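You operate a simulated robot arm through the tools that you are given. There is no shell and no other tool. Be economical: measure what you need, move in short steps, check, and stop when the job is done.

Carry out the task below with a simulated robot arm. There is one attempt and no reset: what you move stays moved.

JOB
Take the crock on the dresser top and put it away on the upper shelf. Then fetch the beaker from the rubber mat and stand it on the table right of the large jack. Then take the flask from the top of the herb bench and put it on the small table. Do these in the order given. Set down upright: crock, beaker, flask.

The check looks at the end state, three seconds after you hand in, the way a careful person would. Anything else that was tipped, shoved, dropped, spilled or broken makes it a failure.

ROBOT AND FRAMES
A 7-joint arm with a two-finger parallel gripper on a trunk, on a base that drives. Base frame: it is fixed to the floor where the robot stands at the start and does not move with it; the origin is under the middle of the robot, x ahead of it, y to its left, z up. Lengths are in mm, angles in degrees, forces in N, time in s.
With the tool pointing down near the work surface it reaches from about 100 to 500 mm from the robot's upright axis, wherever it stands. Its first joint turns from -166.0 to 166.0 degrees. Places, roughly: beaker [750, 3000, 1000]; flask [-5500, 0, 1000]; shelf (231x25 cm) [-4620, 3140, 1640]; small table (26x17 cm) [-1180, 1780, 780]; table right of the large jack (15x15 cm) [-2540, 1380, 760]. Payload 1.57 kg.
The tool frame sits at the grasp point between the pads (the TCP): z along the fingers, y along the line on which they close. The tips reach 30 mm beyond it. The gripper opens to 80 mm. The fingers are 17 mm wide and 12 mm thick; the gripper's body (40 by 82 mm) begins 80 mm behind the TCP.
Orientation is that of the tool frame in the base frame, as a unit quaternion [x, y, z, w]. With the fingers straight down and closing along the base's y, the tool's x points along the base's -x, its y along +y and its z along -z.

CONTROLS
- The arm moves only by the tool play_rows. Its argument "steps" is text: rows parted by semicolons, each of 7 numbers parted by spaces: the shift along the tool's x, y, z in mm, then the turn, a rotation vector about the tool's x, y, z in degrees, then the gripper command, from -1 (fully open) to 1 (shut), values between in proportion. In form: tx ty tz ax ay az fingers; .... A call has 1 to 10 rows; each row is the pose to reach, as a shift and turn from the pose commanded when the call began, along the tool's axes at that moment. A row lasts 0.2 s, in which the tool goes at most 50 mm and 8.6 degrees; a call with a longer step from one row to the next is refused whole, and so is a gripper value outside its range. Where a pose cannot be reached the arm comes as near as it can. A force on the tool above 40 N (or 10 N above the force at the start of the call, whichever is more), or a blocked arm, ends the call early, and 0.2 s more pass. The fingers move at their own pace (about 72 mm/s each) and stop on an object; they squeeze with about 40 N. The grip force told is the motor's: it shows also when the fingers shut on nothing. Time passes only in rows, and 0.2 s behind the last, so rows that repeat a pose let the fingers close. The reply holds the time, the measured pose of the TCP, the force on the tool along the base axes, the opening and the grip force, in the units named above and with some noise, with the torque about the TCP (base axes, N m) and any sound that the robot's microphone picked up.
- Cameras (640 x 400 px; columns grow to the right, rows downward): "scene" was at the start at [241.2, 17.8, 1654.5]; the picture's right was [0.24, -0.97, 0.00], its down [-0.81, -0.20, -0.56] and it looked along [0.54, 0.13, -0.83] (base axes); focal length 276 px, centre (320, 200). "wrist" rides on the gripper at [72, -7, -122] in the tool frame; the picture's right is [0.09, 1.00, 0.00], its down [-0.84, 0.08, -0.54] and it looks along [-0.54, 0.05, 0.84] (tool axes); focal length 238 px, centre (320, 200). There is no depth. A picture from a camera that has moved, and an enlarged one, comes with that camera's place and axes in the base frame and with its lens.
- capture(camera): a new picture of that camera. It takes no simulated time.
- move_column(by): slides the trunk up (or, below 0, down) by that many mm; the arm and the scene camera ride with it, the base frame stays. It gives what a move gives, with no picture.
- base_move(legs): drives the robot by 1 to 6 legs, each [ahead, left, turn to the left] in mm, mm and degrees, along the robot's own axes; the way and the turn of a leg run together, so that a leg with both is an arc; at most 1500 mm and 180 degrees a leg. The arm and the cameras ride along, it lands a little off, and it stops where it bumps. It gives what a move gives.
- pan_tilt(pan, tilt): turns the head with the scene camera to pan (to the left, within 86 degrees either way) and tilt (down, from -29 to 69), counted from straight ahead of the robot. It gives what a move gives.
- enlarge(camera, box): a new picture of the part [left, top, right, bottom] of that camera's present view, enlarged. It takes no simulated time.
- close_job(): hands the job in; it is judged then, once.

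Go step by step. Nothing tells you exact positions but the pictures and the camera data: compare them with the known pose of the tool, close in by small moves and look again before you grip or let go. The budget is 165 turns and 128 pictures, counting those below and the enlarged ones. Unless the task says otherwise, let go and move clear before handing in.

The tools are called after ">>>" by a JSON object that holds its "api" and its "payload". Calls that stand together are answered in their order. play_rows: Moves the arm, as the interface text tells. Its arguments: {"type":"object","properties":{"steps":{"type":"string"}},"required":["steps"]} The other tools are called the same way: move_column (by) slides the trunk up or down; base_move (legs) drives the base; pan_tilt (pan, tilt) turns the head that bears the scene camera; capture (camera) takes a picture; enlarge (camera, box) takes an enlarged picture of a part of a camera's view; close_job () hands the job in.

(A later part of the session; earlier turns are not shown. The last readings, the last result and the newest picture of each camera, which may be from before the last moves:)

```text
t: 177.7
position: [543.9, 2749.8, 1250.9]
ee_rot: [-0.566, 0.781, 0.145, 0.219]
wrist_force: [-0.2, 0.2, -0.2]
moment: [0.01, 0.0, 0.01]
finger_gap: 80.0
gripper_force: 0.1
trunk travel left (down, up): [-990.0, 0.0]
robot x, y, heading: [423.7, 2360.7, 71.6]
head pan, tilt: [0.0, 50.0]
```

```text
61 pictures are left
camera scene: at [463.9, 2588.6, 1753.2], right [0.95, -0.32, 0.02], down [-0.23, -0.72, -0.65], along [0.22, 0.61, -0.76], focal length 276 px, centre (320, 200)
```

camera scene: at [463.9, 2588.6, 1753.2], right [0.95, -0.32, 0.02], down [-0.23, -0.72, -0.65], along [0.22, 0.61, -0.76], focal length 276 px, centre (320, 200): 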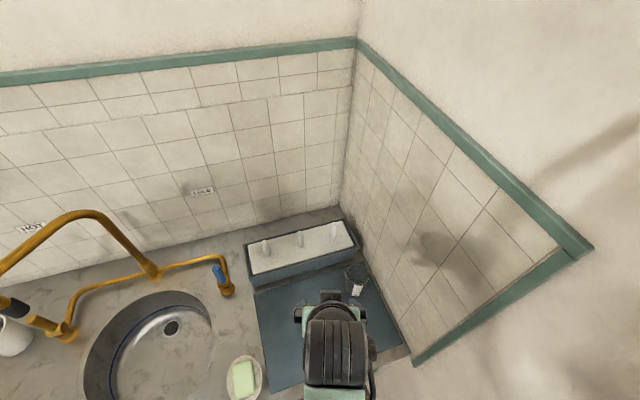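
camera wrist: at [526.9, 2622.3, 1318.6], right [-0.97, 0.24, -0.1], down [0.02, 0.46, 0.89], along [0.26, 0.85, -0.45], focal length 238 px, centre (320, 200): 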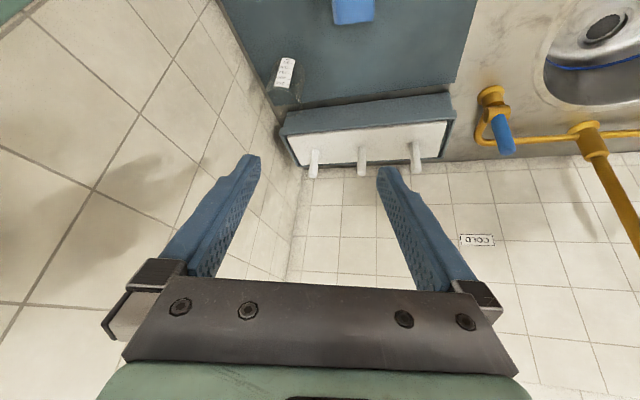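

>>> {"api": "base_move", "payload": {"legs": [[0, 20, 0]]}}

>>> {"api": "pan_tilt", "payload": {"pan": -80, "tilt": 60}}

>>> {"api": "capture", "payload": {"camera": "scene"}}

```text
t: 178.4
position: [537.8, 2755.9, 1246.0]
ee_rot: [-0.564, 0.783, 0.149, 0.215]
wrist_force: [-0.5, -0.5, 0.5]
moment: [-0.01, 0.02, -0.01]
finger_gap: 79.9
gripper_force: 0.2
trunk travel left (down, up): [-990.0, 0.0]
robot x, y, heading: [397.2, 2365.8, 71.6]
head pan, tilt: [0.0, 50.0]
```

```text
t: 180.0
position: [536.3, 2756.3, 1247.8]
ee_rot: [-0.564, 0.784, 0.148, 0.214]
wrist_force: [1.1, 0.1, -0.1]
moment: [0.01, 0.0, 0.01]
finger_gap: 80.0
gripper_force: 0.1
trunk travel left (down, up): [-990.0, 0.0]
robot x, y, heading: [402.1, 2367.5, 71.7]
head pan, tilt: [-80.0, 60.0]
```

```text
60 pictures are left
camera scene: at [504.9, 2512.3, 1739.9], right [-0.15, -0.99, -0.01], down [-0.85, 0.13, -0.51], along [0.51, -0.07, -0.86], focal length 276 px, centre (320, 200)
```

scene: 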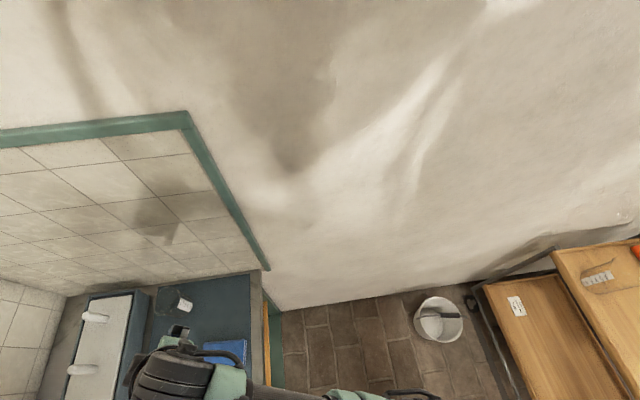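

>>> {"api": "base_move", "payload": {"legs": [[0, 0, -10.5]]}}

>>> {"api": "move_column", "payload": {"by": -220}}

>>> {"api": "play_rows", "payload": {"steps": "0 0 0 0 -7.5 0 -1; 0 0 0 0 -15 0 -1; 0 0 0 0 -15 0 -1"}}

>>> {"api": "capture", "payload": {"camera": "wrist"}}

>>> {"api": "pan_tilt", "payload": {"pan": 0, "tilt": 50}}

>>> {"api": "capture", "payload": {"camera": "scene"}}

```text
t: 181.1
position: [605.1, 2730.4, 1244.7]
ee_rot: [-0.491, 0.832, 0.125, 0.226]
wrist_force: [-0.3, 0.8, 1.1]
moment: [-0.01, 0.01, 0.0]
finger_gap: 80.0
gripper_force: 0.1
trunk travel left (down, up): [-990.0, 0.0]
robot x, y, heading: [398.6, 2363.4, 60.9]
head pan, tilt: [-80.0, 60.0]
```

```text
t: 183.4
position: [605.5, 2724.7, 1027.6]
ee_rot: [-0.49, 0.832, 0.126, 0.229]
wrist_force: [-0.7, -0.6, -0.2]
moment: [0.0, -0.01, -0.02]
finger_gap: 80.0
gripper_force: 0.0
trunk travel left (down, up): [-770.0, 220.0]
robot x, y, heading: [400.9, 2363.5, 60.7]
head pan, tilt: [-80.0, 60.0]
```

```text
t: 184.2
position: [606.6, 2726.2, 1027.2]
ee_rot: [-0.469, 0.795, 0.188, 0.336]
wrist_force: [-0.9, 0.3, 0.5]
moment: [0.01, 0.01, 0.0]
finger_gap: 79.8
gripper_force: 0.1
trunk travel left (down, up): [-770.0, 220.0]
robot x, y, heading: [401.5, 2367.8, 60.8]
head pan, tilt: [-80.0, 60.0]
```

```text
59 pictures are left
camera wrist: at [544.9, 2604.0, 1062.4], right [-0.9, 0.43, -0.08], down [0.02, 0.22, 0.97], along [0.44, 0.88, -0.21], focal length 238 px, centre (320, 200)
```

wrist: 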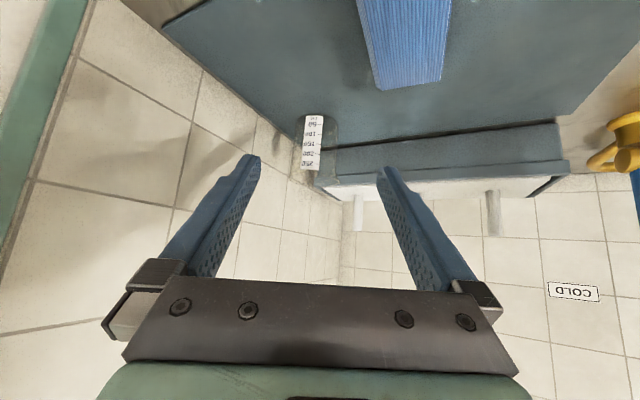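

```text
t: 185.8
position: [606.9, 2726.4, 1026.1]
ee_rot: [-0.469, 0.795, 0.188, 0.335]
wrist_force: [0.8, 1.2, 0.4]
moment: [-0.02, -0.01, -0.01]
finger_gap: 80.1
gripper_force: 0.1
trunk travel left (down, up): [-770.0, 220.0]
robot x, y, heading: [401.1, 2366.3, 61.0]
head pan, tilt: [0.0, 50.0]
```

```text
58 pictures are left
camera scene: at [501.7, 2583.1, 1532.1], right [0.87, -0.49, 0.02], down [-0.36, -0.67, -0.65], along [0.33, 0.56, -0.76], focal length 276 px, centre (320, 200)
```

scene: 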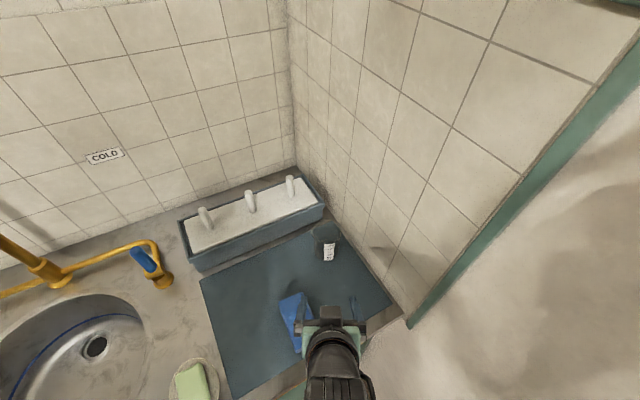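

>>> {"api": "enlarge", "payload": {"camera": "wrist", "box": [240, 90, 400, 190]}}

>>> {"api": "enlarge", "payload": {"camera": "scene", "box": [270, 210, 398, 290]}}

```text
4.00 times, centred on (320, 140) of wrist
camera zoom: at [545.0, 2604.0, 1062.8], right [-0.9, 0.43, -0.08], down [0.02, 0.22, 0.97], along [0.44, 0.88, -0.21], focal length 953 px, centre (320, 440)
```

zoom: 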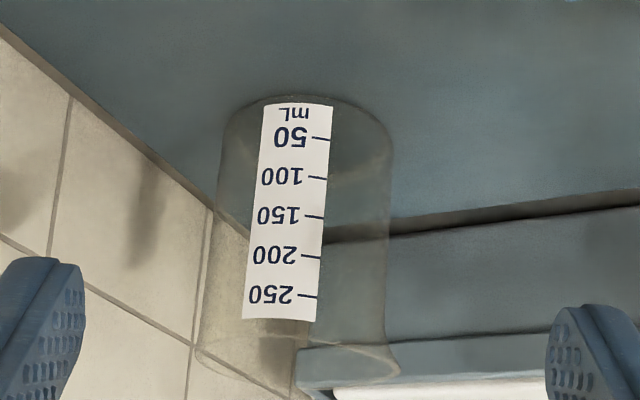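

```text
5.00 times, centred on (334, 250) of scene
camera zoom: at [501.7, 2583.1, 1532.1], right [0.87, -0.49, 0.02], down [-0.36, -0.67, -0.65], along [0.33, 0.56, -0.76], focal length 1378 px, centre (250, -50)
```

zoom: 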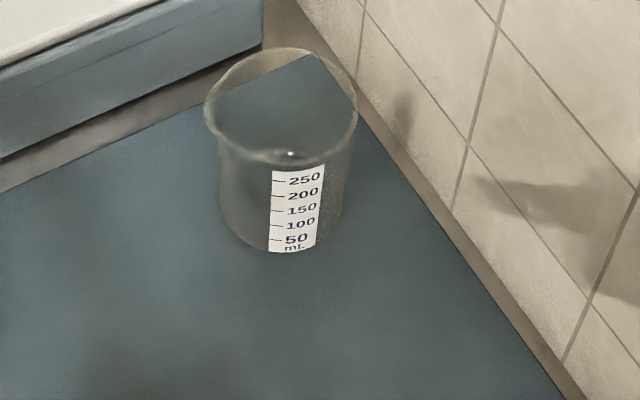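

The beaker's centre comes out at (708, 2902), lined up with the tool. I'll go forward 115 mm above it, lower in front of it, and look again.

>>> {"api": "play_rows", "payload": {"steps": "-20 -1 20 0 0 0 -1; -40 -2 40 0 0 0 -1; -60 -2 60 0 0 0 -1; -81 -2 81 0 0 0 -1; -60 -2 102 0 0 0 -1; -40 -2 122 0 0 0 -1; -22 -2 140 0 0 0 -1; -6 -2 156 0 0 0 -1"}}

>>> {"api": "enlarge", "payload": {"camera": "wrist", "box": [160, 50, 480, 250]}}

>>> {"api": "capture", "payload": {"camera": "scene"}}

```text
t: 187.6
position: [669.4, 2824.8, 921.3]
ee_rot: [-0.469, 0.794, 0.189, 0.336]
wrist_force: [-1.0, 0.1, -0.1]
moment: [-0.03, 0.02, -0.03]
finger_gap: 80.1
gripper_force: 0.1
trunk travel left (down, up): [-770.0, 220.0]
robot x, y, heading: [403.7, 2366.1, 61.0]
head pan, tilt: [0.0, 50.0]
```

```text
2.00 times, centred on (320, 150) of wrist
camera zoom: at [607.4, 2703.8, 957.1], right [-0.9, 0.43, -0.08], down [0.02, 0.22, 0.97], along [0.44, 0.88, -0.21], focal length 477 px, centre (320, 300)
```

zoom: 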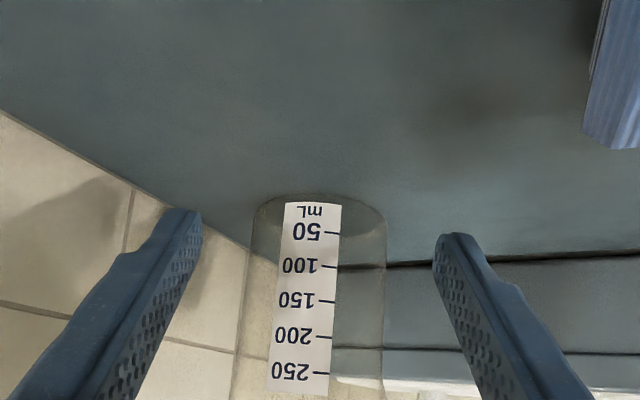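

```text
54 pictures are left
camera scene: at [501.7, 2583.1, 1532.4], right [0.87, -0.49, 0.02], down [-0.36, -0.67, -0.65], along [0.33, 0.56, -0.76], focal length 276 px, centre (320, 200)
```

scene: 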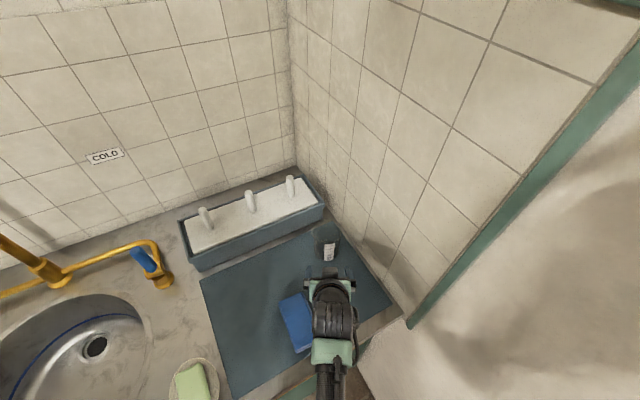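

>>> {"api": "play_rows", "payload": {"steps": "-14 3 15 0 0 0 -1; -28 3 31 0 0 0 -1; -42 3 47 0 0 0 -1; -50 3 56 0 0 0 -1; -58 3 64 0 0 0 -1"}}

>>> {"api": "enlarge", "payload": {"camera": "wrist", "box": [160, 50, 480, 250]}}

```text
t: 188.8
position: [704.4, 2900.0, 918.8]
ee_rot: [-0.47, 0.795, 0.189, 0.335]
wrist_force: [-0.4, 0.0, -0.1]
moment: [0.03, 0.02, -0.02]
finger_gap: 79.9
gripper_force: 0.0
trunk travel left (down, up): [-770.0, 220.0]
robot x, y, heading: [402.4, 2366.5, 61.2]
head pan, tilt: [0.0, 50.0]
```

```text
2.00 times, centred on (320, 150) of wrist
camera zoom: at [643.8, 2778.1, 954.0], right [-0.9, 0.43, -0.08], down [0.02, 0.22, 0.97], along [0.44, 0.88, -0.21], focal length 477 px, centre (320, 300)
```

zoom: 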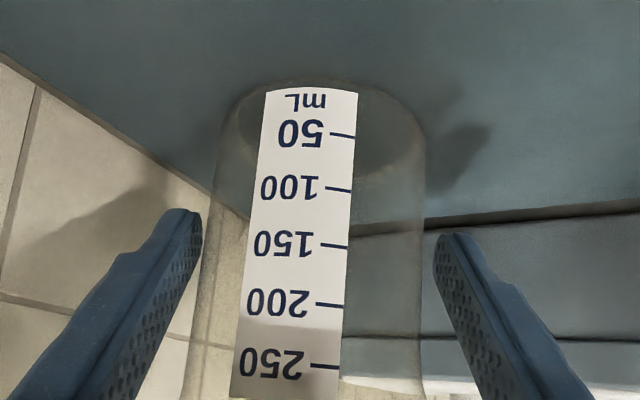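

>>> {"api": "play_rows", "payload": {"steps": "0 0 0 0 0 0 -0.8; 0 0 0 0 0 0 -0.6; 0 0 0 0 0 0 0; 0 0 0 0 0 0 1; 0 0 0 0 0 0 1; 0 0 0 0 0 0 1"}}

>>> {"api": "enlarge", "payload": {"camera": "wrist", "box": [160, 50, 480, 250]}}

```text
t: 190.2
position: [705.2, 2899.3, 918.7]
ee_rot: [-0.469, 0.795, 0.189, 0.336]
wrist_force: [1.1, -1.1, 2.2]
moment: [-0.02, -0.01, 0.01]
finger_gap: 66.9
gripper_force: 40.2
trunk travel left (down, up): [-770.0, 220.0]
robot x, y, heading: [401.2, 2366.9, 61.0]
head pan, tilt: [0.0, 50.0]
```

```text
2.00 times, centred on (320, 150) of wrist
camera zoom: at [643.8, 2778.0, 954.2], right [-0.9, 0.43, -0.08], down [0.02, 0.22, 0.97], along [0.44, 0.88, -0.21], focal length 477 px, centre (320, 300)
```

zoom: 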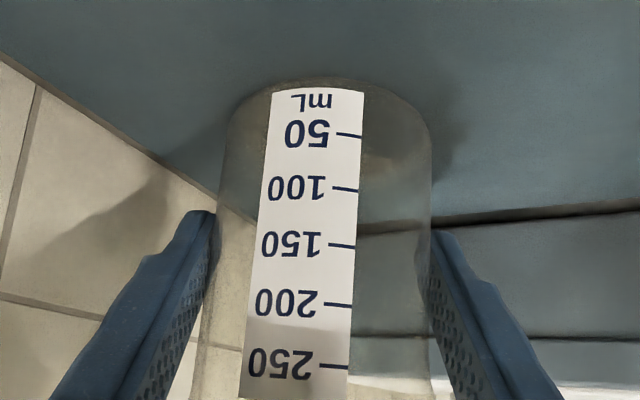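

Gripped at 67 mm. I'll lift straight up with the trunk.

>>> {"api": "move_column", "payload": {"by": 40}}

>>> {"api": "move_column", "payload": {"by": 180}}

>>> {"api": "capture", "payload": {"camera": "wrist"}}

```text
t: 191.0
position: [705.2, 2899.6, 958.3]
ee_rot: [-0.47, 0.795, 0.189, 0.335]
wrist_force: [0.2, 0.7, -0.9]
moment: [-0.05, -0.03, -0.01]
finger_gap: 66.4
gripper_force: 39.9
trunk travel left (down, up): [-810.0, 180.0]
robot x, y, heading: [403.8, 2364.7, 61.0]
head pan, tilt: [0.0, 50.0]
```

```text
t: 193.0
position: [702.4, 2899.6, 1138.5]
ee_rot: [-0.47, 0.794, 0.191, 0.335]
wrist_force: [-0.1, -0.2, -0.8]
moment: [0.02, -0.01, 0.02]
finger_gap: 66.8
gripper_force: 40.2
trunk travel left (down, up): [-990.0, 0.0]
robot x, y, heading: [400.5, 2366.1, 60.8]
head pan, tilt: [0.0, 50.0]
```

```text
51 pictures are left
camera wrist: at [642.1, 2778.0, 1173.8], right [-0.9, 0.43, -0.08], down [0.02, 0.22, 0.97], along [0.44, 0.88, -0.21], focal length 238 px, centre (320, 200)
```

wrist: 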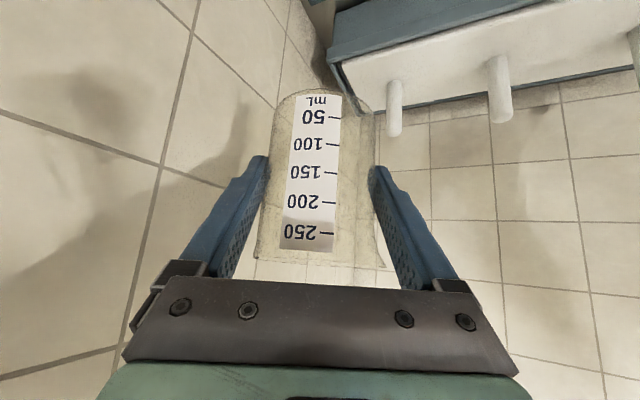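

The beaker is held. I'll retract the arm, turn away and drive round to the front of the white table.

>>> {"api": "play_rows", "payload": {"steps": "22 0 -22 0 0 0 1; 44 0 -44 0 0 0 1; 66 0 -66 0 0 0 1; 88 0 -88 0 0 0 1; 110 0 -110 0 0 0 1; 130 0 -131 0 0 0 1"}}

>>> {"api": "base_move", "payload": {"legs": [[-30, 60, 0], [0, 0, 119]]}}

>>> {"api": "pan_tilt", "payload": {"pan": 0, "tilt": 25}}

>>> {"api": "capture", "payload": {"camera": "scene"}}

```text
t: 194.4
position: [612.5, 2740.5, 1136.9]
ee_rot: [-0.47, 0.795, 0.19, 0.335]
wrist_force: [0.2, 1.0, -1.1]
moment: [0.0, -0.01, 0.0]
finger_gap: 66.5
gripper_force: 40.2
trunk travel left (down, up): [-990.0, 0.0]
robot x, y, heading: [399.2, 2369.2, 61.1]
head pan, tilt: [0.0, 50.0]
```

```text
t: 200.4
position: [-102.6, 2382.6, 1131.2]
ee_rot: [0.925, 0.003, -0.381, 0.002]
wrist_force: [-0.2, 0.8, -0.1]
moment: [0.0, -0.02, -0.04]
finger_gap: 66.5
gripper_force: 39.8
trunk travel left (down, up): [-990.0, 0.0]
robot x, y, heading: [335.8, 2373.4, -179.5]
head pan, tilt: [0.0, 50.0]
```

```text
t: 201.3
position: [-102.6, 2382.5, 1132.1]
ee_rot: [0.925, 0.002, -0.381, 0.0]
wrist_force: [-0.5, 1.0, -0.4]
moment: [0.01, 0.0, 0.01]
finger_gap: 66.5
gripper_force: 40.0
trunk travel left (down, up): [-990.0, 0.0]
robot x, y, heading: [332.0, 2369.0, -179.4]
head pan, tilt: [0.0, 25.0]
```

```text
50 pictures are left
camera scene: at [73.4, 2369.7, 1787.8], right [-0.01, 1.0, 0.0], down [0.42, 0.0, -0.91], along [-0.91, -0.01, -0.42], focal length 276 px, centre (320, 200)
```

scene: 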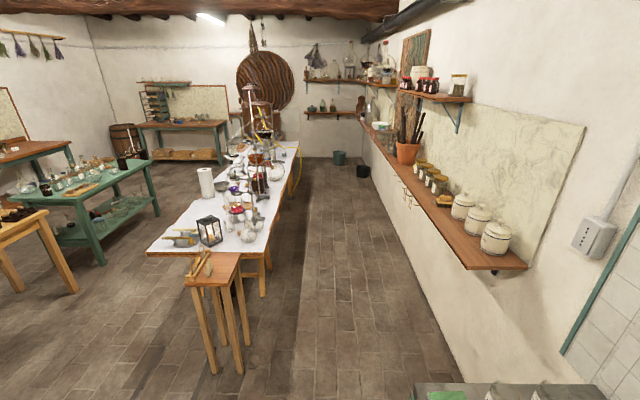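

>>> {"api": "base_move", "payload": {"legs": [[1000, 0, -0.5], [0, 800, 0], [0, 800, 0]]}}

>>> {"api": "capture", "payload": {"camera": "scene"}}

```text
t: 214.2
position: [-1077.0, 764.9, 1132.7]
ee_rot: [0.925, 0.007, -0.38, 0.004]
wrist_force: [0.5, -0.8, -0.2]
moment: [0.01, 0.0, 0.02]
finger_gap: 66.8
gripper_force: 39.8
trunk travel left (down, up): [-990.0, 0.0]
robot x, y, heading: [-637.8, 758.7, -178.9]
head pan, tilt: [0.0, 25.0]
```

```text
49 pictures are left
camera scene: at [-900.6, 755.0, 1787.9], right [-0.02, 1.0, 0.0], down [0.42, 0.01, -0.91], along [-0.91, -0.02, -0.42], focal length 276 px, centre (320, 200)
```

scene: 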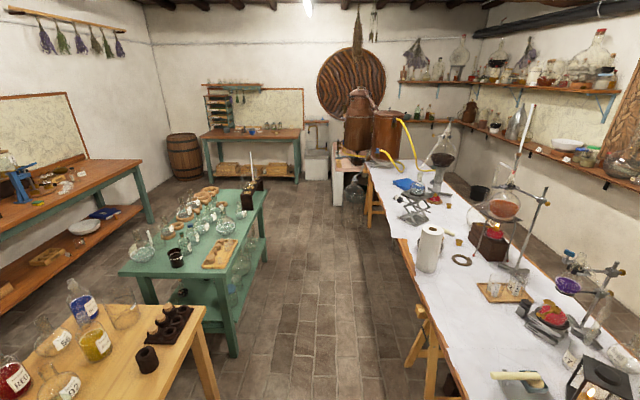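

The jack is near (-2810, 1450) and the paper roll near (-2170, 1350); the target spot (-2540, 1380) lies between them. I'll drive along the front and turn to face the table.

>>> {"api": "base_move", "payload": {"legs": [[0, 0, -1.1], [950, 0, 0], [950, 0, 0], [0, 0, -90]]}}

>>> {"api": "pan_tilt", "payload": {"pan": 0, "tilt": 45}}

>>> {"api": "capture", "payload": {"camera": "scene"}}

```text
t: 227.9
position: [-2521.9, 1208.8, 1132.1]
ee_rot: [-0.651, 0.657, 0.268, 0.271]
wrist_force: [-0.6, 0.2, -0.3]
moment: [-0.01, -0.02, -0.01]
finger_gap: 66.3
gripper_force: 40.3
trunk travel left (down, up): [-990.0, 0.0]
robot x, y, heading: [-2540.1, 771.6, 90.2]
head pan, tilt: [0.0, 25.0]
```

```text
t: 228.7
position: [-2520.7, 1207.6, 1132.3]
ee_rot: [-0.65, 0.657, 0.268, 0.271]
wrist_force: [0.9, 1.0, -1.2]
moment: [-0.01, 0.01, -0.01]
finger_gap: 66.6
gripper_force: 39.9
trunk travel left (down, up): [-990.0, 0.0]
robot x, y, heading: [-2535.9, 773.7, 89.9]
head pan, tilt: [0.0, 45.0]
```

```text
48 pictures are left
camera scene: at [-2535.7, 1024.2, 1757.4], right [1.0, -0.01, 0.0], down [-0.01, -0.71, -0.71], along [0.01, 0.71, -0.71], focal length 276 px, centre (320, 200)
```

scene: 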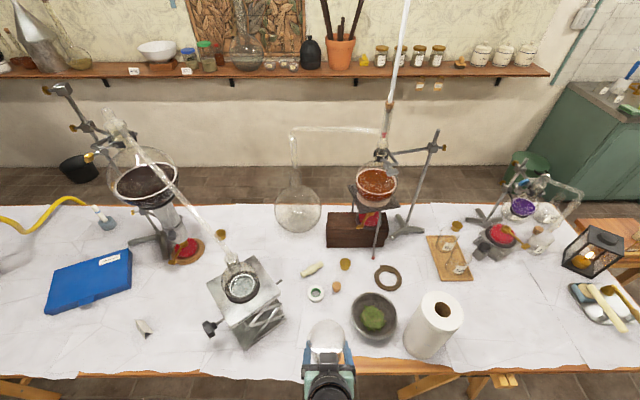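

The target is the free patch between the jack and the green bowl. I'll extend over it and then lower.

>>> {"api": "play_rows", "payload": {"steps": "-20 4 20 0 0 0 1; -40 8 40 0 0 0 1; -60 12 60 0 0 0 1; -80 16 80 0 0 0 1; -92 18 92 0 0 0 1"}}

>>> {"api": "base_move", "payload": {"legs": [[42, 0, 0]]}}

>>> {"api": "move_column", "payload": {"by": -220}}

>>> {"api": "capture", "payload": {"camera": "scene"}}

>>> {"api": "capture", "payload": {"camera": "wrist"}}

```text
t: 229.9
position: [-2538.4, 1338.8, 1131.7]
ee_rot: [-0.65, 0.657, 0.268, 0.271]
wrist_force: [0.8, 0.9, -1.7]
moment: [-0.01, 0.0, -0.01]
finger_gap: 66.4
gripper_force: 39.8
trunk travel left (down, up): [-990.0, 0.0]
robot x, y, heading: [-2541.2, 774.6, 89.6]
head pan, tilt: [0.0, 45.0]
```

```text
t: 230.8
position: [-2537.0, 1377.5, 1132.9]
ee_rot: [-0.65, 0.657, 0.268, 0.272]
wrist_force: [-0.1, -0.8, 0.0]
moment: [0.03, 0.0, 0.0]
finger_gap: 66.0
gripper_force: 40.4
trunk travel left (down, up): [-990.0, 0.0]
robot x, y, heading: [-2542.8, 815.9, 89.5]
head pan, tilt: [0.0, 45.0]
```

```text
t: 233.2
position: [-2537.9, 1380.2, 911.3]
ee_rot: [-0.65, 0.658, 0.268, 0.271]
wrist_force: [-0.2, 0.2, -0.9]
moment: [0.03, -0.04, 0.04]
finger_gap: 66.2
gripper_force: 40.1
trunk travel left (down, up): [-770.0, 220.0]
robot x, y, heading: [-2538.7, 811.6, 89.7]
head pan, tilt: [0.0, 45.0]
```

```text
47 pictures are left
camera scene: at [-2535.6, 1066.0, 1537.4], right [1.0, -0.01, 0.0], down [0.0, -0.71, -0.71], along [0.0, 0.71, -0.71], focal length 276 px, centre (320, 200)
```

scene: 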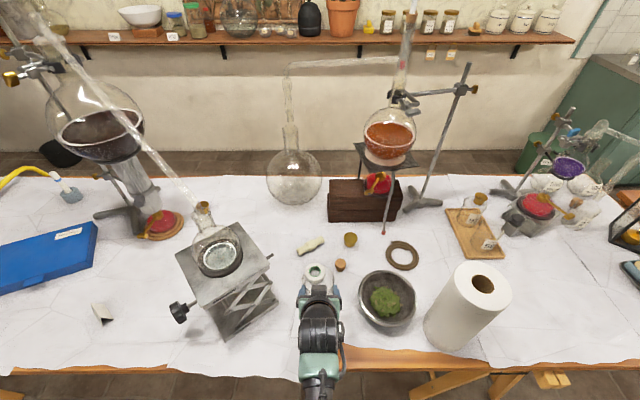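

```text
46 pictures are left
camera wrist: at [-2532.0, 1243.6, 948.2], right [-1.0, -0.06, -0.06], down [-0.07, 0.21, 0.97], along [-0.04, 0.98, -0.22], focal length 238 px, centre (320, 200)
```

wrist: 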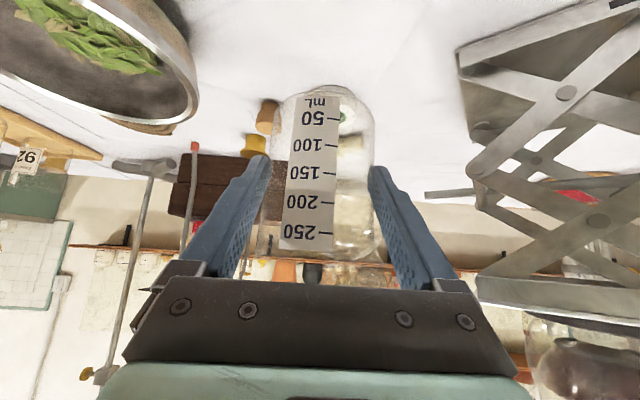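

>>> {"api": "move_column", "payload": {"by": -85}}

>>> {"api": "enlarge", "payload": {"camera": "wrist", "box": [160, 20, 480, 220]}}

>>> {"api": "play_rows", "payload": {"steps": "2 0 2 0 0 0 1; 4 0 4 0 0 0 1; 6 0 6 0 0 0 1; 6 0 6 0 0 0 1"}}

```text
t: 234.4
position: [-2537.4, 1379.6, 826.7]
ee_rot: [-0.65, 0.657, 0.269, 0.271]
wrist_force: [0.7, 1.0, -0.9]
moment: [0.0, 0.02, 0.0]
finger_gap: 66.5
gripper_force: 40.1
trunk travel left (down, up): [-685.0, 305.0]
robot x, y, heading: [-2541.5, 812.9, 89.4]
head pan, tilt: [0.0, 45.0]
```

```text
2.00 times, centred on (320, 120) of wrist
camera zoom: at [-2532.0, 1243.6, 863.2], right [-1.0, -0.06, -0.06], down [-0.07, 0.21, 0.97], along [-0.04, 0.98, -0.22], focal length 477 px, centre (320, 360)
```

zoom: 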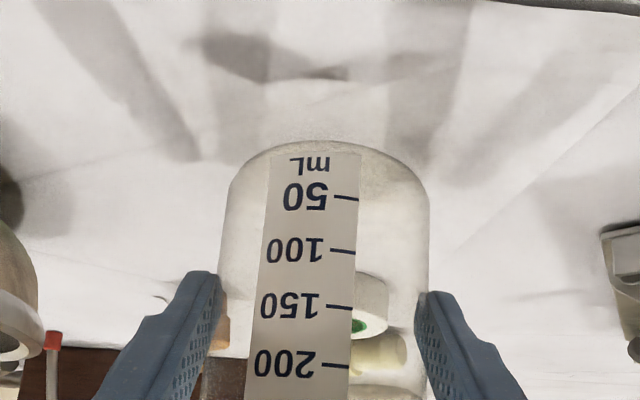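

```text
t: 235.4
position: [-2536.9, 1380.1, 817.8]
ee_rot: [-0.651, 0.656, 0.269, 0.271]
wrist_force: [-0.4, -0.7, -1.2]
moment: [-0.02, 0.0, -0.03]
finger_gap: 66.6
gripper_force: 40.1
trunk travel left (down, up): [-685.0, 305.0]
robot x, y, heading: [-2539.8, 812.5, 89.7]
head pan, tilt: [0.0, 45.0]
```

>>> {"api": "play_rows", "payload": {"steps": "2 0 2 0 0 0 1; 3.5 0 3.5 0 0 0 1; 5 0 5 0 0 0 1; 5 0 5 0 0 0 1"}}

>>> {"api": "enlarge", "payload": {"camera": "wrist", "box": [160, 20, 480, 220]}}

```text
t: 236.4
position: [-2537.2, 1380.1, 813.5]
ee_rot: [-0.65, 0.656, 0.271, 0.272]
wrist_force: [0.0, -2.2, 12.2]
moment: [-0.03, -0.35, -0.05]
finger_gap: 66.5
gripper_force: 40.3
trunk travel left (down, up): [-685.0, 305.0]
robot x, y, heading: [-2539.3, 812.8, 89.5]
head pan, tilt: [0.0, 45.0]
```

```text
2.00 times, centred on (320, 120) of wrist
camera zoom: at [-2530.8, 1244.3, 849.4], right [-1.0, -0.06, -0.07], down [-0.08, 0.21, 0.98], along [-0.04, 0.98, -0.21], focal length 477 px, centre (320, 360)
```

zoom: 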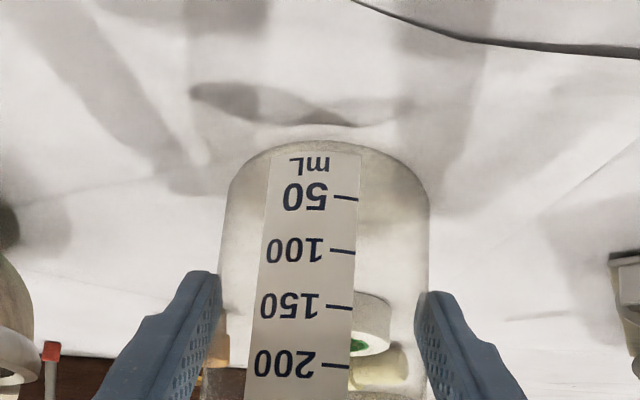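

It has touched down. I'll ease off and open slowly.

>>> {"api": "play_rows", "payload": {"steps": "-1.5 0 -1.5 0 0 0 1; -1.5 0 -1.5 0 0 0 0.3; -1.5 0 -1.5 0 0 0 -0.5; -1.5 0 -1.5 0 0 0 -0.8; -1.5 0 -1.5 0 0 0 -1; -1.5 0 -1.5 0 0 0 -1"}}

>>> {"api": "enlarge", "payload": {"camera": "wrist", "box": [160, 20, 480, 220]}}

```text
t: 237.8
position: [-2537.9, 1379.3, 812.1]
ee_rot: [-0.651, 0.657, 0.268, 0.27]
wrist_force: [-0.9, 0.2, 0.0]
moment: [-0.04, 0.01, 0.02]
finger_gap: 80.2
gripper_force: 0.2
trunk travel left (down, up): [-685.0, 305.0]
robot x, y, heading: [-2542.1, 813.6, 89.4]
head pan, tilt: [0.0, 45.0]
```

```text
2.00 times, centred on (320, 120) of wrist
camera zoom: at [-2531.4, 1243.5, 849.2], right [-1.0, -0.06, -0.06], down [-0.07, 0.21, 0.97], along [-0.04, 0.98, -0.22], focal length 477 px, centre (320, 360)
```

zoom: 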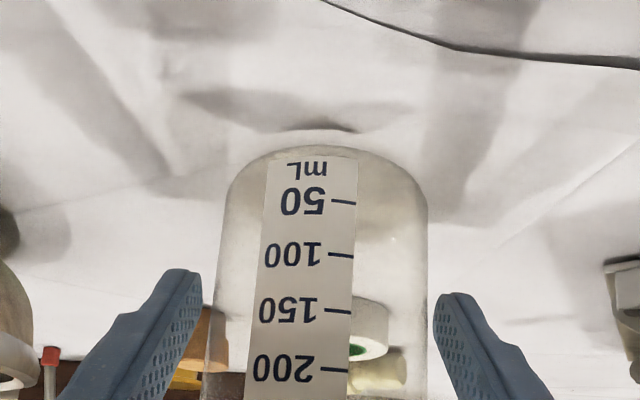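

>>> {"api": "play_rows", "payload": {"steps": "0 1.5 0 0 0 0 -1; 10 1.5 -10 0 0 0 -1; 25 1.5 -25 0 0 0 -1; 45 1.5 -45 0 0 0 -1; 65 1.5 -65 0 0 0 -1; 85 1.5 -85 0 0 0 -1; 106 1.5 -106 0 0 0 -1"}}

>>> {"api": "base_move", "payload": {"legs": [[-200, 0, 0]]}}

>>> {"api": "capture", "payload": {"camera": "scene"}}

```text
t: 239.4
position: [-2539.1, 1228.5, 812.7]
ee_rot: [-0.65, 0.657, 0.268, 0.272]
wrist_force: [-0.6, -0.6, -0.5]
moment: [-0.02, 0.0, 0.02]
finger_gap: 80.3
gripper_force: 0.0
trunk travel left (down, up): [-685.0, 305.0]
robot x, y, heading: [-2539.1, 812.3, 89.7]
head pan, tilt: [0.0, 45.0]
```

```text
t: 240.9
position: [-2539.6, 1033.5, 812.4]
ee_rot: [-0.649, 0.658, 0.268, 0.272]
wrist_force: [-0.8, 0.3, 0.8]
moment: [0.0, -0.01, -0.01]
finger_gap: 80.1
gripper_force: 0.1
trunk travel left (down, up): [-685.0, 305.0]
robot x, y, heading: [-2539.8, 619.0, 89.7]
head pan, tilt: [0.0, 45.0]
```

```text
42 pictures are left
camera scene: at [-2536.3, 870.0, 1452.5], right [1.0, -0.01, 0.0], down [-0.01, -0.71, -0.71], along [0.01, 0.71, -0.71], focal length 276 px, centre (320, 200)
```

scene: 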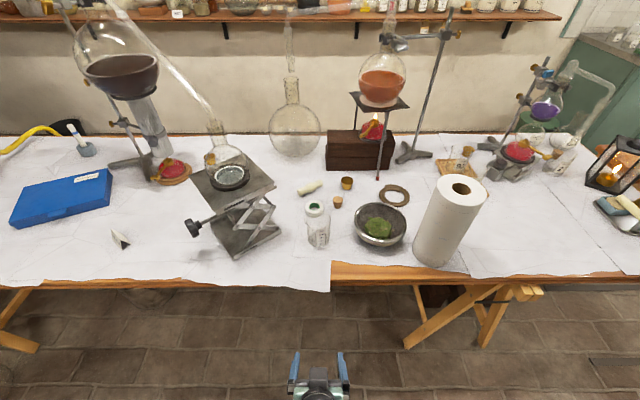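

The beaker stands upright in its spot. Next is the flask: I'll raise the trunk and turn toward the herb bench.

>>> {"api": "move_column", "payload": {"by": 300}}

>>> {"api": "base_move", "payload": {"legs": [[0, 50, 90.3]]}}

>>> {"api": "pan_tilt", "payload": {"pan": 8, "tilt": 22}}

>>> {"api": "capture", "payload": {"camera": "scene"}}

```text
t: 243.9
position: [-2539.2, 1033.9, 1113.1]
ee_rot: [-0.649, 0.658, 0.268, 0.271]
wrist_force: [-0.3, 0.0, -0.2]
moment: [0.01, -0.01, -0.01]
finger_gap: 80.0
gripper_force: 0.0
trunk travel left (down, up): [-985.0, 5.0]
robot x, y, heading: [-2538.8, 618.4, 89.4]
head pan, tilt: [0.0, 45.0]
```

```text
t: 248.2
position: [-2989.0, 578.3, 1111.6]
ee_rot: [0.925, 0.004, -0.381, 0.002]
wrist_force: [0.4, -0.2, 1.2]
moment: [0.0, 0.01, 0.0]
finger_gap: 80.0
gripper_force: 0.1
trunk travel left (down, up): [-985.0, 5.0]
robot x, y, heading: [-2572.5, 590.5, -179.4]
head pan, tilt: [0.0, 45.0]
```

```text
t: 249.1
position: [-2990.3, 578.3, 1112.3]
ee_rot: [0.925, 0.005, -0.381, 0.003]
wrist_force: [-0.1, -0.9, 0.5]
moment: [-0.01, 0.0, 0.03]
finger_gap: 79.9
gripper_force: 0.1
trunk travel left (down, up): [-985.0, 5.0]
robot x, y, heading: [-2571.9, 586.2, -179.1]
head pan, tilt: [8.0, 22.0]
```

```text
41 pictures are left
camera scene: at [-2833.4, 571.0, 1787.7], right [-0.15, 0.99, 0.0], down [0.37, 0.06, -0.93], along [-0.92, -0.14, -0.38], focal length 276 px, centre (320, 200)
```

scene: 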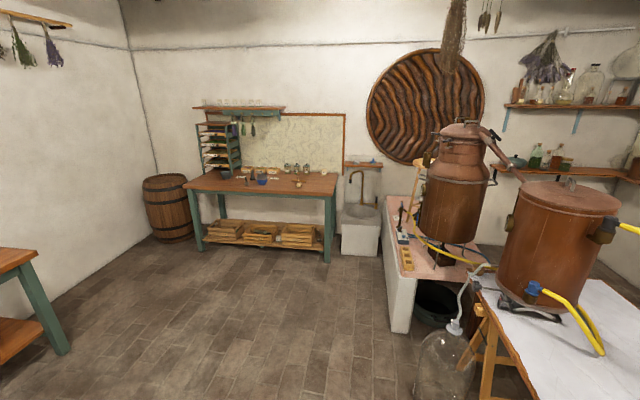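

>>> {"api": "enlarge", "payload": {"camera": "scene", "box": [180, 100, 340, 200]}}

>>> {"api": "base_move", "payload": {"legs": [[1000, 50, -0.9], [700, 450, 0]]}}

>>> {"api": "pan_tilt", "payload": {"pan": 0, "tilt": 30}}

>>> {"api": "capture", "payload": {"camera": "scene"}}

```text
4.00 times, centred on (260, 150) of scene
camera zoom: at [-2833.4, 571.0, 1787.7], right [-0.15, 0.99, 0.0], down [0.37, 0.06, -0.93], along [-0.92, -0.14, -0.38], focal length 1102 px, centre (560, 400)
```

zoom: 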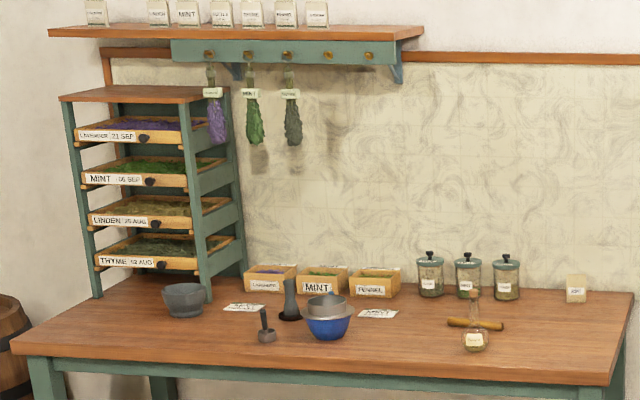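

```text
t: 258.1
position: [-4647.7, 105.8, 1111.7]
ee_rot: [0.925, -0.015, -0.381, -0.005]
wrist_force: [-0.5, 0.2, 0.8]
moment: [0.03, 0.01, -0.01]
finger_gap: 80.0
gripper_force: 0.1
trunk travel left (down, up): [-985.0, 5.0]
robot x, y, heading: [-4227.3, 97.9, 178.1]
head pan, tilt: [8.0, 22.0]
```

```text
t: 258.8
position: [-4647.1, 105.2, 1112.1]
ee_rot: [0.924, -0.015, -0.381, -0.006]
wrist_force: [0.4, 0.5, 0.4]
moment: [0.04, 0.0, 0.03]
finger_gap: 79.9
gripper_force: 0.1
trunk travel left (down, up): [-985.0, 5.0]
robot x, y, heading: [-4231.7, 100.2, 178.0]
head pan, tilt: [0.0, 30.0]
```

```text
39 pictures are left
camera scene: at [-4491.0, 104.2, 1775.0], right [0.03, 1.0, 0.0], down [0.5, -0.02, -0.87], along [-0.87, 0.03, -0.5], focal length 276 px, centre (320, 200)
```

scene: 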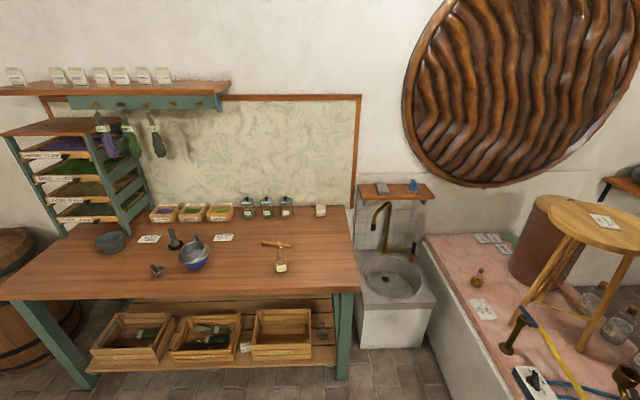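

The flask with a label and cork is on the bench near [-5450, -50, 840]. I'll zoom in and drive closer.

>>> {"api": "enlarge", "payload": {"camera": "scene", "box": [220, 210, 348, 290]}}

>>> {"api": "base_move", "payload": {"legs": [[0, 0, 2], [560, 140, 0]]}}

>>> {"api": "pan_tilt", "payload": {"pan": 0, "tilt": 50}}

>>> {"api": "capture", "payload": {"camera": "scene"}}

>>> {"api": "capture", "payload": {"camera": "wrist"}}

```text
5.00 times, centred on (284, 250) of scene
camera zoom: at [-4491.0, 104.2, 1775.0], right [0.03, 1.0, 0.0], down [0.5, -0.02, -0.87], along [-0.87, 0.03, -0.5], focal length 1378 px, centre (500, -50)
```

zoom: 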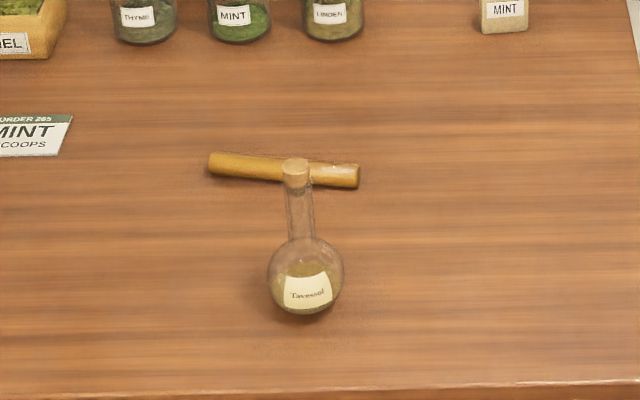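

```text
t: 262.4
position: [-5194.6, -59.4, 1112.3]
ee_rot: [0.925, 0.005, -0.381, 0.002]
wrist_force: [0.3, -0.6, 0.1]
moment: [0.02, -0.02, -0.01]
finger_gap: 79.9
gripper_force: 0.0
trunk travel left (down, up): [-985.0, 5.0]
robot x, y, heading: [-4777.8, -48.4, -179.1]
head pan, tilt: [0.0, 30.0]
```

```text
t: 263.2
position: [-5195.8, -57.0, 1111.6]
ee_rot: [0.925, 0.005, -0.381, 0.003]
wrist_force: [0.0, 0.1, -0.3]
moment: [-0.01, -0.01, -0.02]
finger_gap: 79.8
gripper_force: 0.0
trunk travel left (down, up): [-985.0, 5.0]
robot x, y, heading: [-4777.4, -50.3, -179.1]
head pan, tilt: [0.0, 50.0]
```

```text
37 pictures are left
camera scene: at [-5025.0, -52.1, 1745.5], right [-0.01, 1.0, 0.0], down [0.77, 0.01, -0.64], along [-0.64, -0.01, -0.77], focal length 276 px, centre (320, 200)
```

scene: 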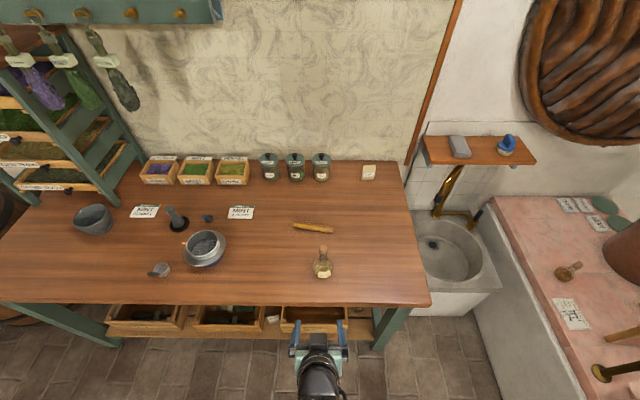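

```text
36 pictures are left
camera wrist: at [-5058.8, -49.2, 1148.5], right [0.08, -0.99, -0.06], down [-0.21, -0.08, 0.97], along [-0.97, -0.06, -0.22], focal length 238 px, centre (320, 200)
```

wrist: 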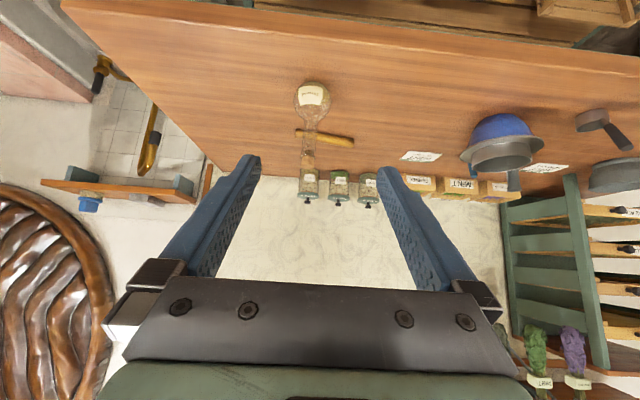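

I'll grip the flask by its neck at about z 955. First lower the trunk here in front of the bench, then drive closer.

>>> {"api": "move_column", "payload": {"by": -157}}

>>> {"api": "base_move", "payload": {"legs": [[180, -8, 0]]}}

>>> {"api": "enlarge", "payload": {"camera": "wrist", "box": [160, 20, 480, 220]}}

>>> {"api": "enlarge", "payload": {"camera": "scene", "box": [240, 220, 400, 320]}}

```text
t: 265.1
position: [-5196.2, -57.5, 955.5]
ee_rot: [0.925, 0.005, -0.381, 0.002]
wrist_force: [-0.5, -0.3, -0.1]
moment: [0.02, -0.01, -0.03]
finger_gap: 80.1
gripper_force: 0.1
trunk travel left (down, up): [-828.0, 162.0]
robot x, y, heading: [-4778.5, -50.3, -179.1]
head pan, tilt: [0.0, 50.0]
```

```text
t: 266.5
position: [-5367.3, -53.8, 955.2]
ee_rot: [0.925, 0.006, -0.381, 0.003]
wrist_force: [-0.8, 0.0, -0.5]
moment: [0.02, 0.02, -0.02]
finger_gap: 79.9
gripper_force: 0.1
trunk travel left (down, up): [-828.0, 162.0]
robot x, y, heading: [-4951.3, -42.7, -179.5]
head pan, tilt: [0.0, 50.0]
```

```text
2.00 times, centred on (320, 120) of wrist
camera zoom: at [-5229.7, -43.8, 991.4], right [0.08, -0.99, -0.06], down [-0.21, -0.08, 0.97], along [-0.97, -0.06, -0.22], focal length 477 px, centre (320, 360)
```

zoom: 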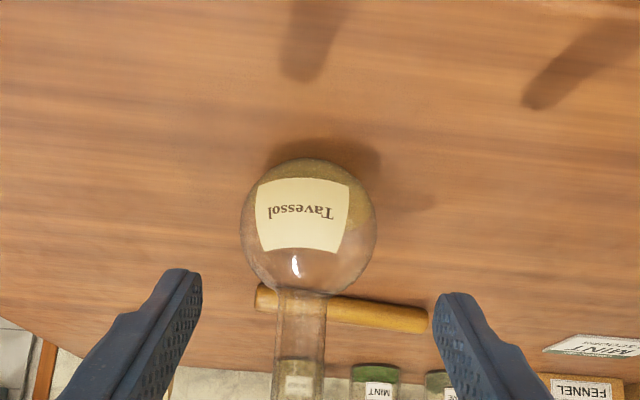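

```text
4.00 times, centred on (320, 270) of scene
camera zoom: at [-5195.9, -46.6, 1588.4], right [-0.01, 1.0, 0.0], down [0.77, 0.01, -0.64], along [-0.64, -0.01, -0.77], focal length 1102 px, centre (320, -80)
```

zoom: 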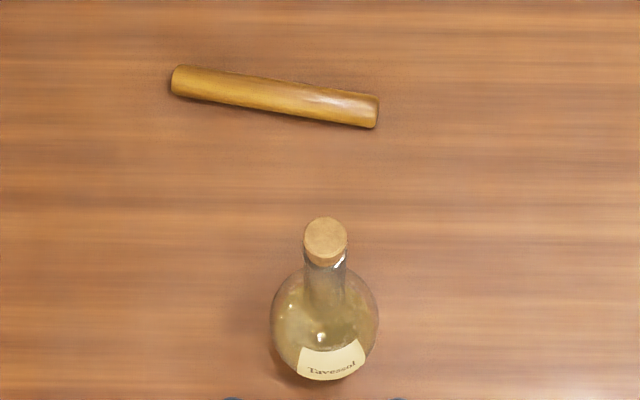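

>>> {"api": "play_rows", "payload": {"steps": "-14 -4 15 0 0 0 -1; -28 -8 30 0 0 0 -1; -42 -8 45 0 0 0 -1; -56 -8 60 0 0 0 -1; -56 -8 60 0 0 0 -1"}}

>>> {"api": "capture", "payload": {"camera": "wrist"}}

```text
t: 267.7
position: [-5449.4, -46.2, 952.0]
ee_rot: [0.924, 0.004, -0.381, 0.001]
wrist_force: [0.8, 0.0, 0.2]
moment: [0.02, 0.03, 0.0]
finger_gap: 80.1
gripper_force: 0.0
trunk travel left (down, up): [-828.0, 162.0]
robot x, y, heading: [-4950.1, -40.9, -178.9]
head pan, tilt: [0.0, 50.0]
```

```text
33 pictures are left
camera wrist: at [-5312.1, -36.7, 988.7], right [0.08, -0.99, -0.06], down [-0.21, -0.08, 0.97], along [-0.97, -0.06, -0.22], focal length 238 px, centre (320, 200)
```

wrist: 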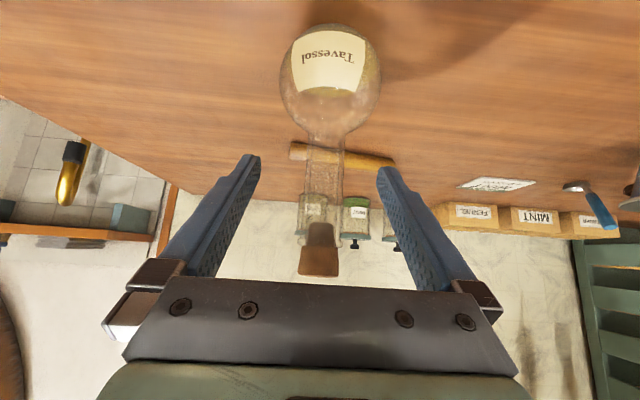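

>>> {"api": "play_rows", "payload": {"steps": "0 0 0 0 0 0 -0.4; 0 0 0 0 0 0 0.1; 0 0 0 0 0 0 0.3; 0 0 0 0 0 0 1; 0 0 0 0 0 0 1; 0 0 0 0 0 0 1"}}

>>> {"api": "move_column", "payload": {"by": 20}}

>>> {"api": "capture", "payload": {"camera": "wrist"}}

```text
t: 269.1
position: [-5448.8, -46.4, 952.2]
ee_rot: [0.925, 0.004, -0.38, 0.002]
wrist_force: [0.4, 0.3, -0.1]
moment: [0.01, 0.0, -0.01]
finger_gap: 23.6
gripper_force: 35.6
trunk travel left (down, up): [-828.0, 162.0]
robot x, y, heading: [-4950.2, -41.7, -179.2]
head pan, tilt: [0.0, 50.0]
```

```text
t: 269.8
position: [-5449.5, -45.2, 972.4]
ee_rot: [0.925, 0.005, -0.38, 0.002]
wrist_force: [0.7, -0.6, -1.2]
moment: [0.0, -0.01, -0.02]
finger_gap: 23.8
gripper_force: 35.2
trunk travel left (down, up): [-848.0, 142.0]
robot x, y, heading: [-4950.1, -42.4, -179.1]
head pan, tilt: [0.0, 50.0]
```

```text
32 pictures are left
camera wrist: at [-5312.2, -36.7, 1008.6], right [0.08, -0.99, -0.06], down [-0.21, -0.08, 0.97], along [-0.97, -0.06, -0.22], focal length 238 px, centre (320, 200)
```

wrist: 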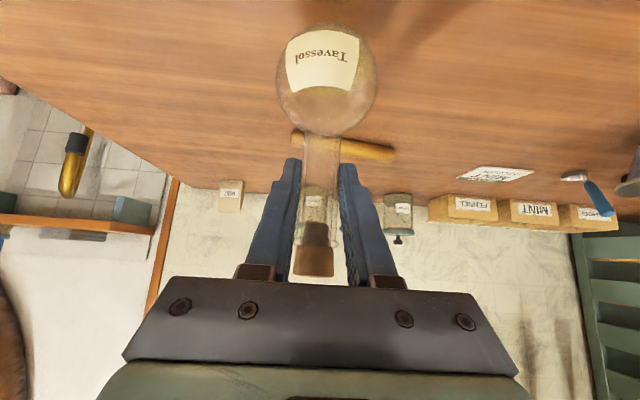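

The flask is lifted. I'll raise the trunk, back off and drive round to the small table, keeping the clear middle aisle.

>>> {"api": "move_column", "payload": {"by": 140}}

>>> {"api": "base_move", "payload": {"legs": [[-420, 0, 0], [0, 0, 179]]}}

>>> {"api": "pan_tilt", "payload": {"pan": 10, "tilt": 25}}

>>> {"api": "capture", "payload": {"camera": "scene"}}

```text
t: 271.5
position: [-5449.0, -45.9, 1112.2]
ee_rot: [0.925, 0.006, -0.381, 0.002]
wrist_force: [0.1, 0.4, -1.2]
moment: [0.02, 0.03, 0.03]
finger_gap: 23.6
gripper_force: 35.1
trunk travel left (down, up): [-988.0, 2.0]
robot x, y, heading: [-4949.0, -43.6, -179.1]
head pan, tilt: [0.0, 50.0]
```

```text
t: 281.3
position: [-4023.0, -84.9, 1112.5]
ee_rot: [0.038, 0.924, -0.015, 0.38]
wrist_force: [-0.5, -0.9, -0.8]
moment: [0.01, 0.0, -0.01]
finger_gap: 23.0
gripper_force: 35.2
trunk travel left (down, up): [-988.0, 2.0]
robot x, y, heading: [-4517.8, -40.0, -4.5]
head pan, tilt: [0.0, 50.0]
```

```text
t: 282.2
position: [-4022.8, -85.3, 1111.6]
ee_rot: [0.037, 0.924, -0.015, 0.38]
wrist_force: [0.4, -0.4, -1.0]
moment: [0.02, -0.03, 0.02]
finger_gap: 23.4
gripper_force: 35.6
trunk travel left (down, up): [-988.0, 2.0]
robot x, y, heading: [-4517.7, -41.4, -4.4]
head pan, tilt: [10.0, 25.0]
```

```text
31 pictures are left
camera scene: at [-4255.4, -44.2, 1785.8], right [0.1, -1.0, 0.0], down [-0.42, -0.04, -0.91], along [0.9, 0.09, -0.42], focal length 276 px, centre (320, 200)
```

scene: 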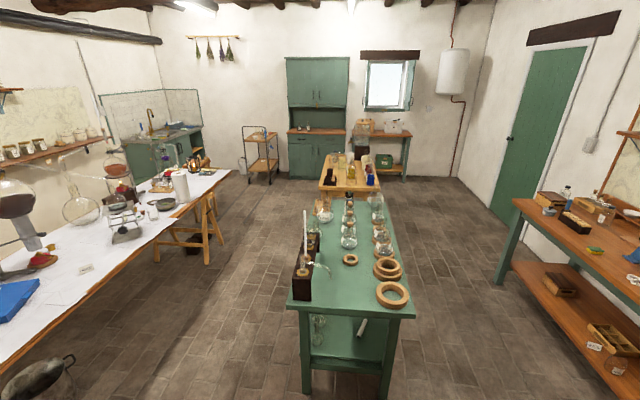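

>>> {"api": "base_move", "payload": {"legs": [[0, 0, 4.4], [600, 780, 0]]}}

>>> {"api": "base_move", "payload": {"legs": [[1100, 0, 0], [1100, 0, 0]]}}

>>> {"api": "base_move", "payload": {"legs": [[1270, 0, 0]]}}

```text
t: 287.9
position: [-3398.4, 734.2, 1112.4]
ee_rot: [0.017, 0.924, -0.007, 0.381]
wrist_force: [0.1, -0.6, -1.1]
moment: [0.03, 0.01, 0.04]
finger_gap: 23.3
gripper_force: 35.7
trunk travel left (down, up): [-988.0, 2.0]
robot x, y, heading: [-3897.9, 757.5, -2.0]
head pan, tilt: [10.0, 25.0]
```

```text
t: 298.9
position: [-1153.7, 676.1, 1111.1]
ee_rot: [0.007, 0.925, -0.003, 0.381]
wrist_force: [0.5, -0.1, -0.7]
moment: [0.02, -0.02, 0.04]
finger_gap: 23.3
gripper_force: 35.6
trunk travel left (down, up): [-988.0, 2.0]
robot x, y, heading: [-1651.9, 690.0, -0.6]
head pan, tilt: [10.0, 25.0]
```

```text
t: 305.4
position: [122.8, 655.9, 1112.3]
ee_rot: [0.009, 0.925, -0.003, 0.381]
wrist_force: [0.1, 0.2, -0.2]
moment: [-0.01, 0.02, 0.01]
finger_gap: 23.3
gripper_force: 35.5
trunk travel left (down, up): [-988.0, 2.0]
robot x, y, heading: [-376.0, 666.1, -1.0]
head pan, tilt: [10.0, 25.0]
```

>>> {"api": "base_move", "payload": {"legs": [[0, 0, 180]]}}

>>> {"api": "base_move", "payload": {"legs": [[-30, -800, 0]]}}

>>> {"api": "pan_tilt", "payload": {"pan": -30, "tilt": 35}}

>>> {"api": "capture", "payload": {"camera": "scene"}}

```text
t: 313.3
position: [-873.5, 641.4, 1112.0]
ee_rot: [0.925, 0.029, -0.379, 0.013]
wrist_force: [-0.2, 0.3, -0.5]
moment: [0.03, 0.01, 0.01]
finger_gap: 23.4
gripper_force: 36.2
trunk travel left (down, up): [-988.0, 2.0]
robot x, y, heading: [-375.3, 667.1, -176.3]
head pan, tilt: [10.0, 25.0]
```

```text
t: 317.6
position: [-897.8, 1429.8, 1111.9]
ee_rot: [0.925, 0.032, -0.38, 0.014]
wrist_force: [1.2, -0.2, -1.4]
moment: [-0.04, -0.01, -0.03]
finger_gap: 23.4
gripper_force: 35.6
trunk travel left (down, up): [-988.0, 2.0]
robot x, y, heading: [-397.4, 1458.3, -176.0]
head pan, tilt: [10.0, 25.0]
```

```text
t: 318.6
position: [-897.8, 1428.8, 1112.8]
ee_rot: [0.924, 0.032, -0.38, 0.014]
wrist_force: [0.3, 0.3, -0.9]
moment: [0.01, 0.04, -0.02]
finger_gap: 23.3
gripper_force: 35.5
trunk travel left (down, up): [-988.0, 2.0]
robot x, y, heading: [-399.3, 1460.7, -176.0]
head pan, tilt: [-30.0, 35.0]
```

```text
30 pictures are left
camera scene: at [-647.1, 1487.4, 1770.2], right [0.44, 0.9, 0.0], down [0.52, -0.25, -0.82], along [-0.74, 0.36, -0.57], focal length 276 px, centre (320, 200)
```

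scene: 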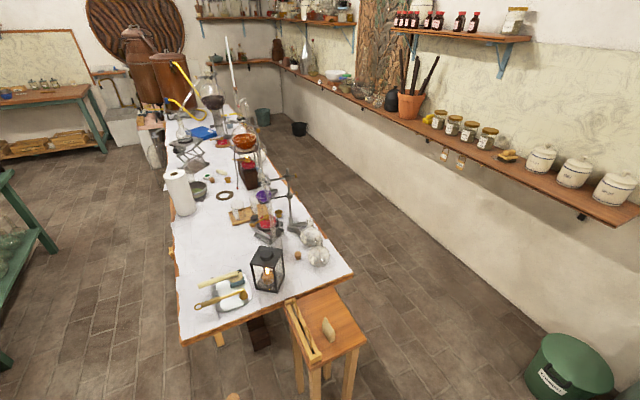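

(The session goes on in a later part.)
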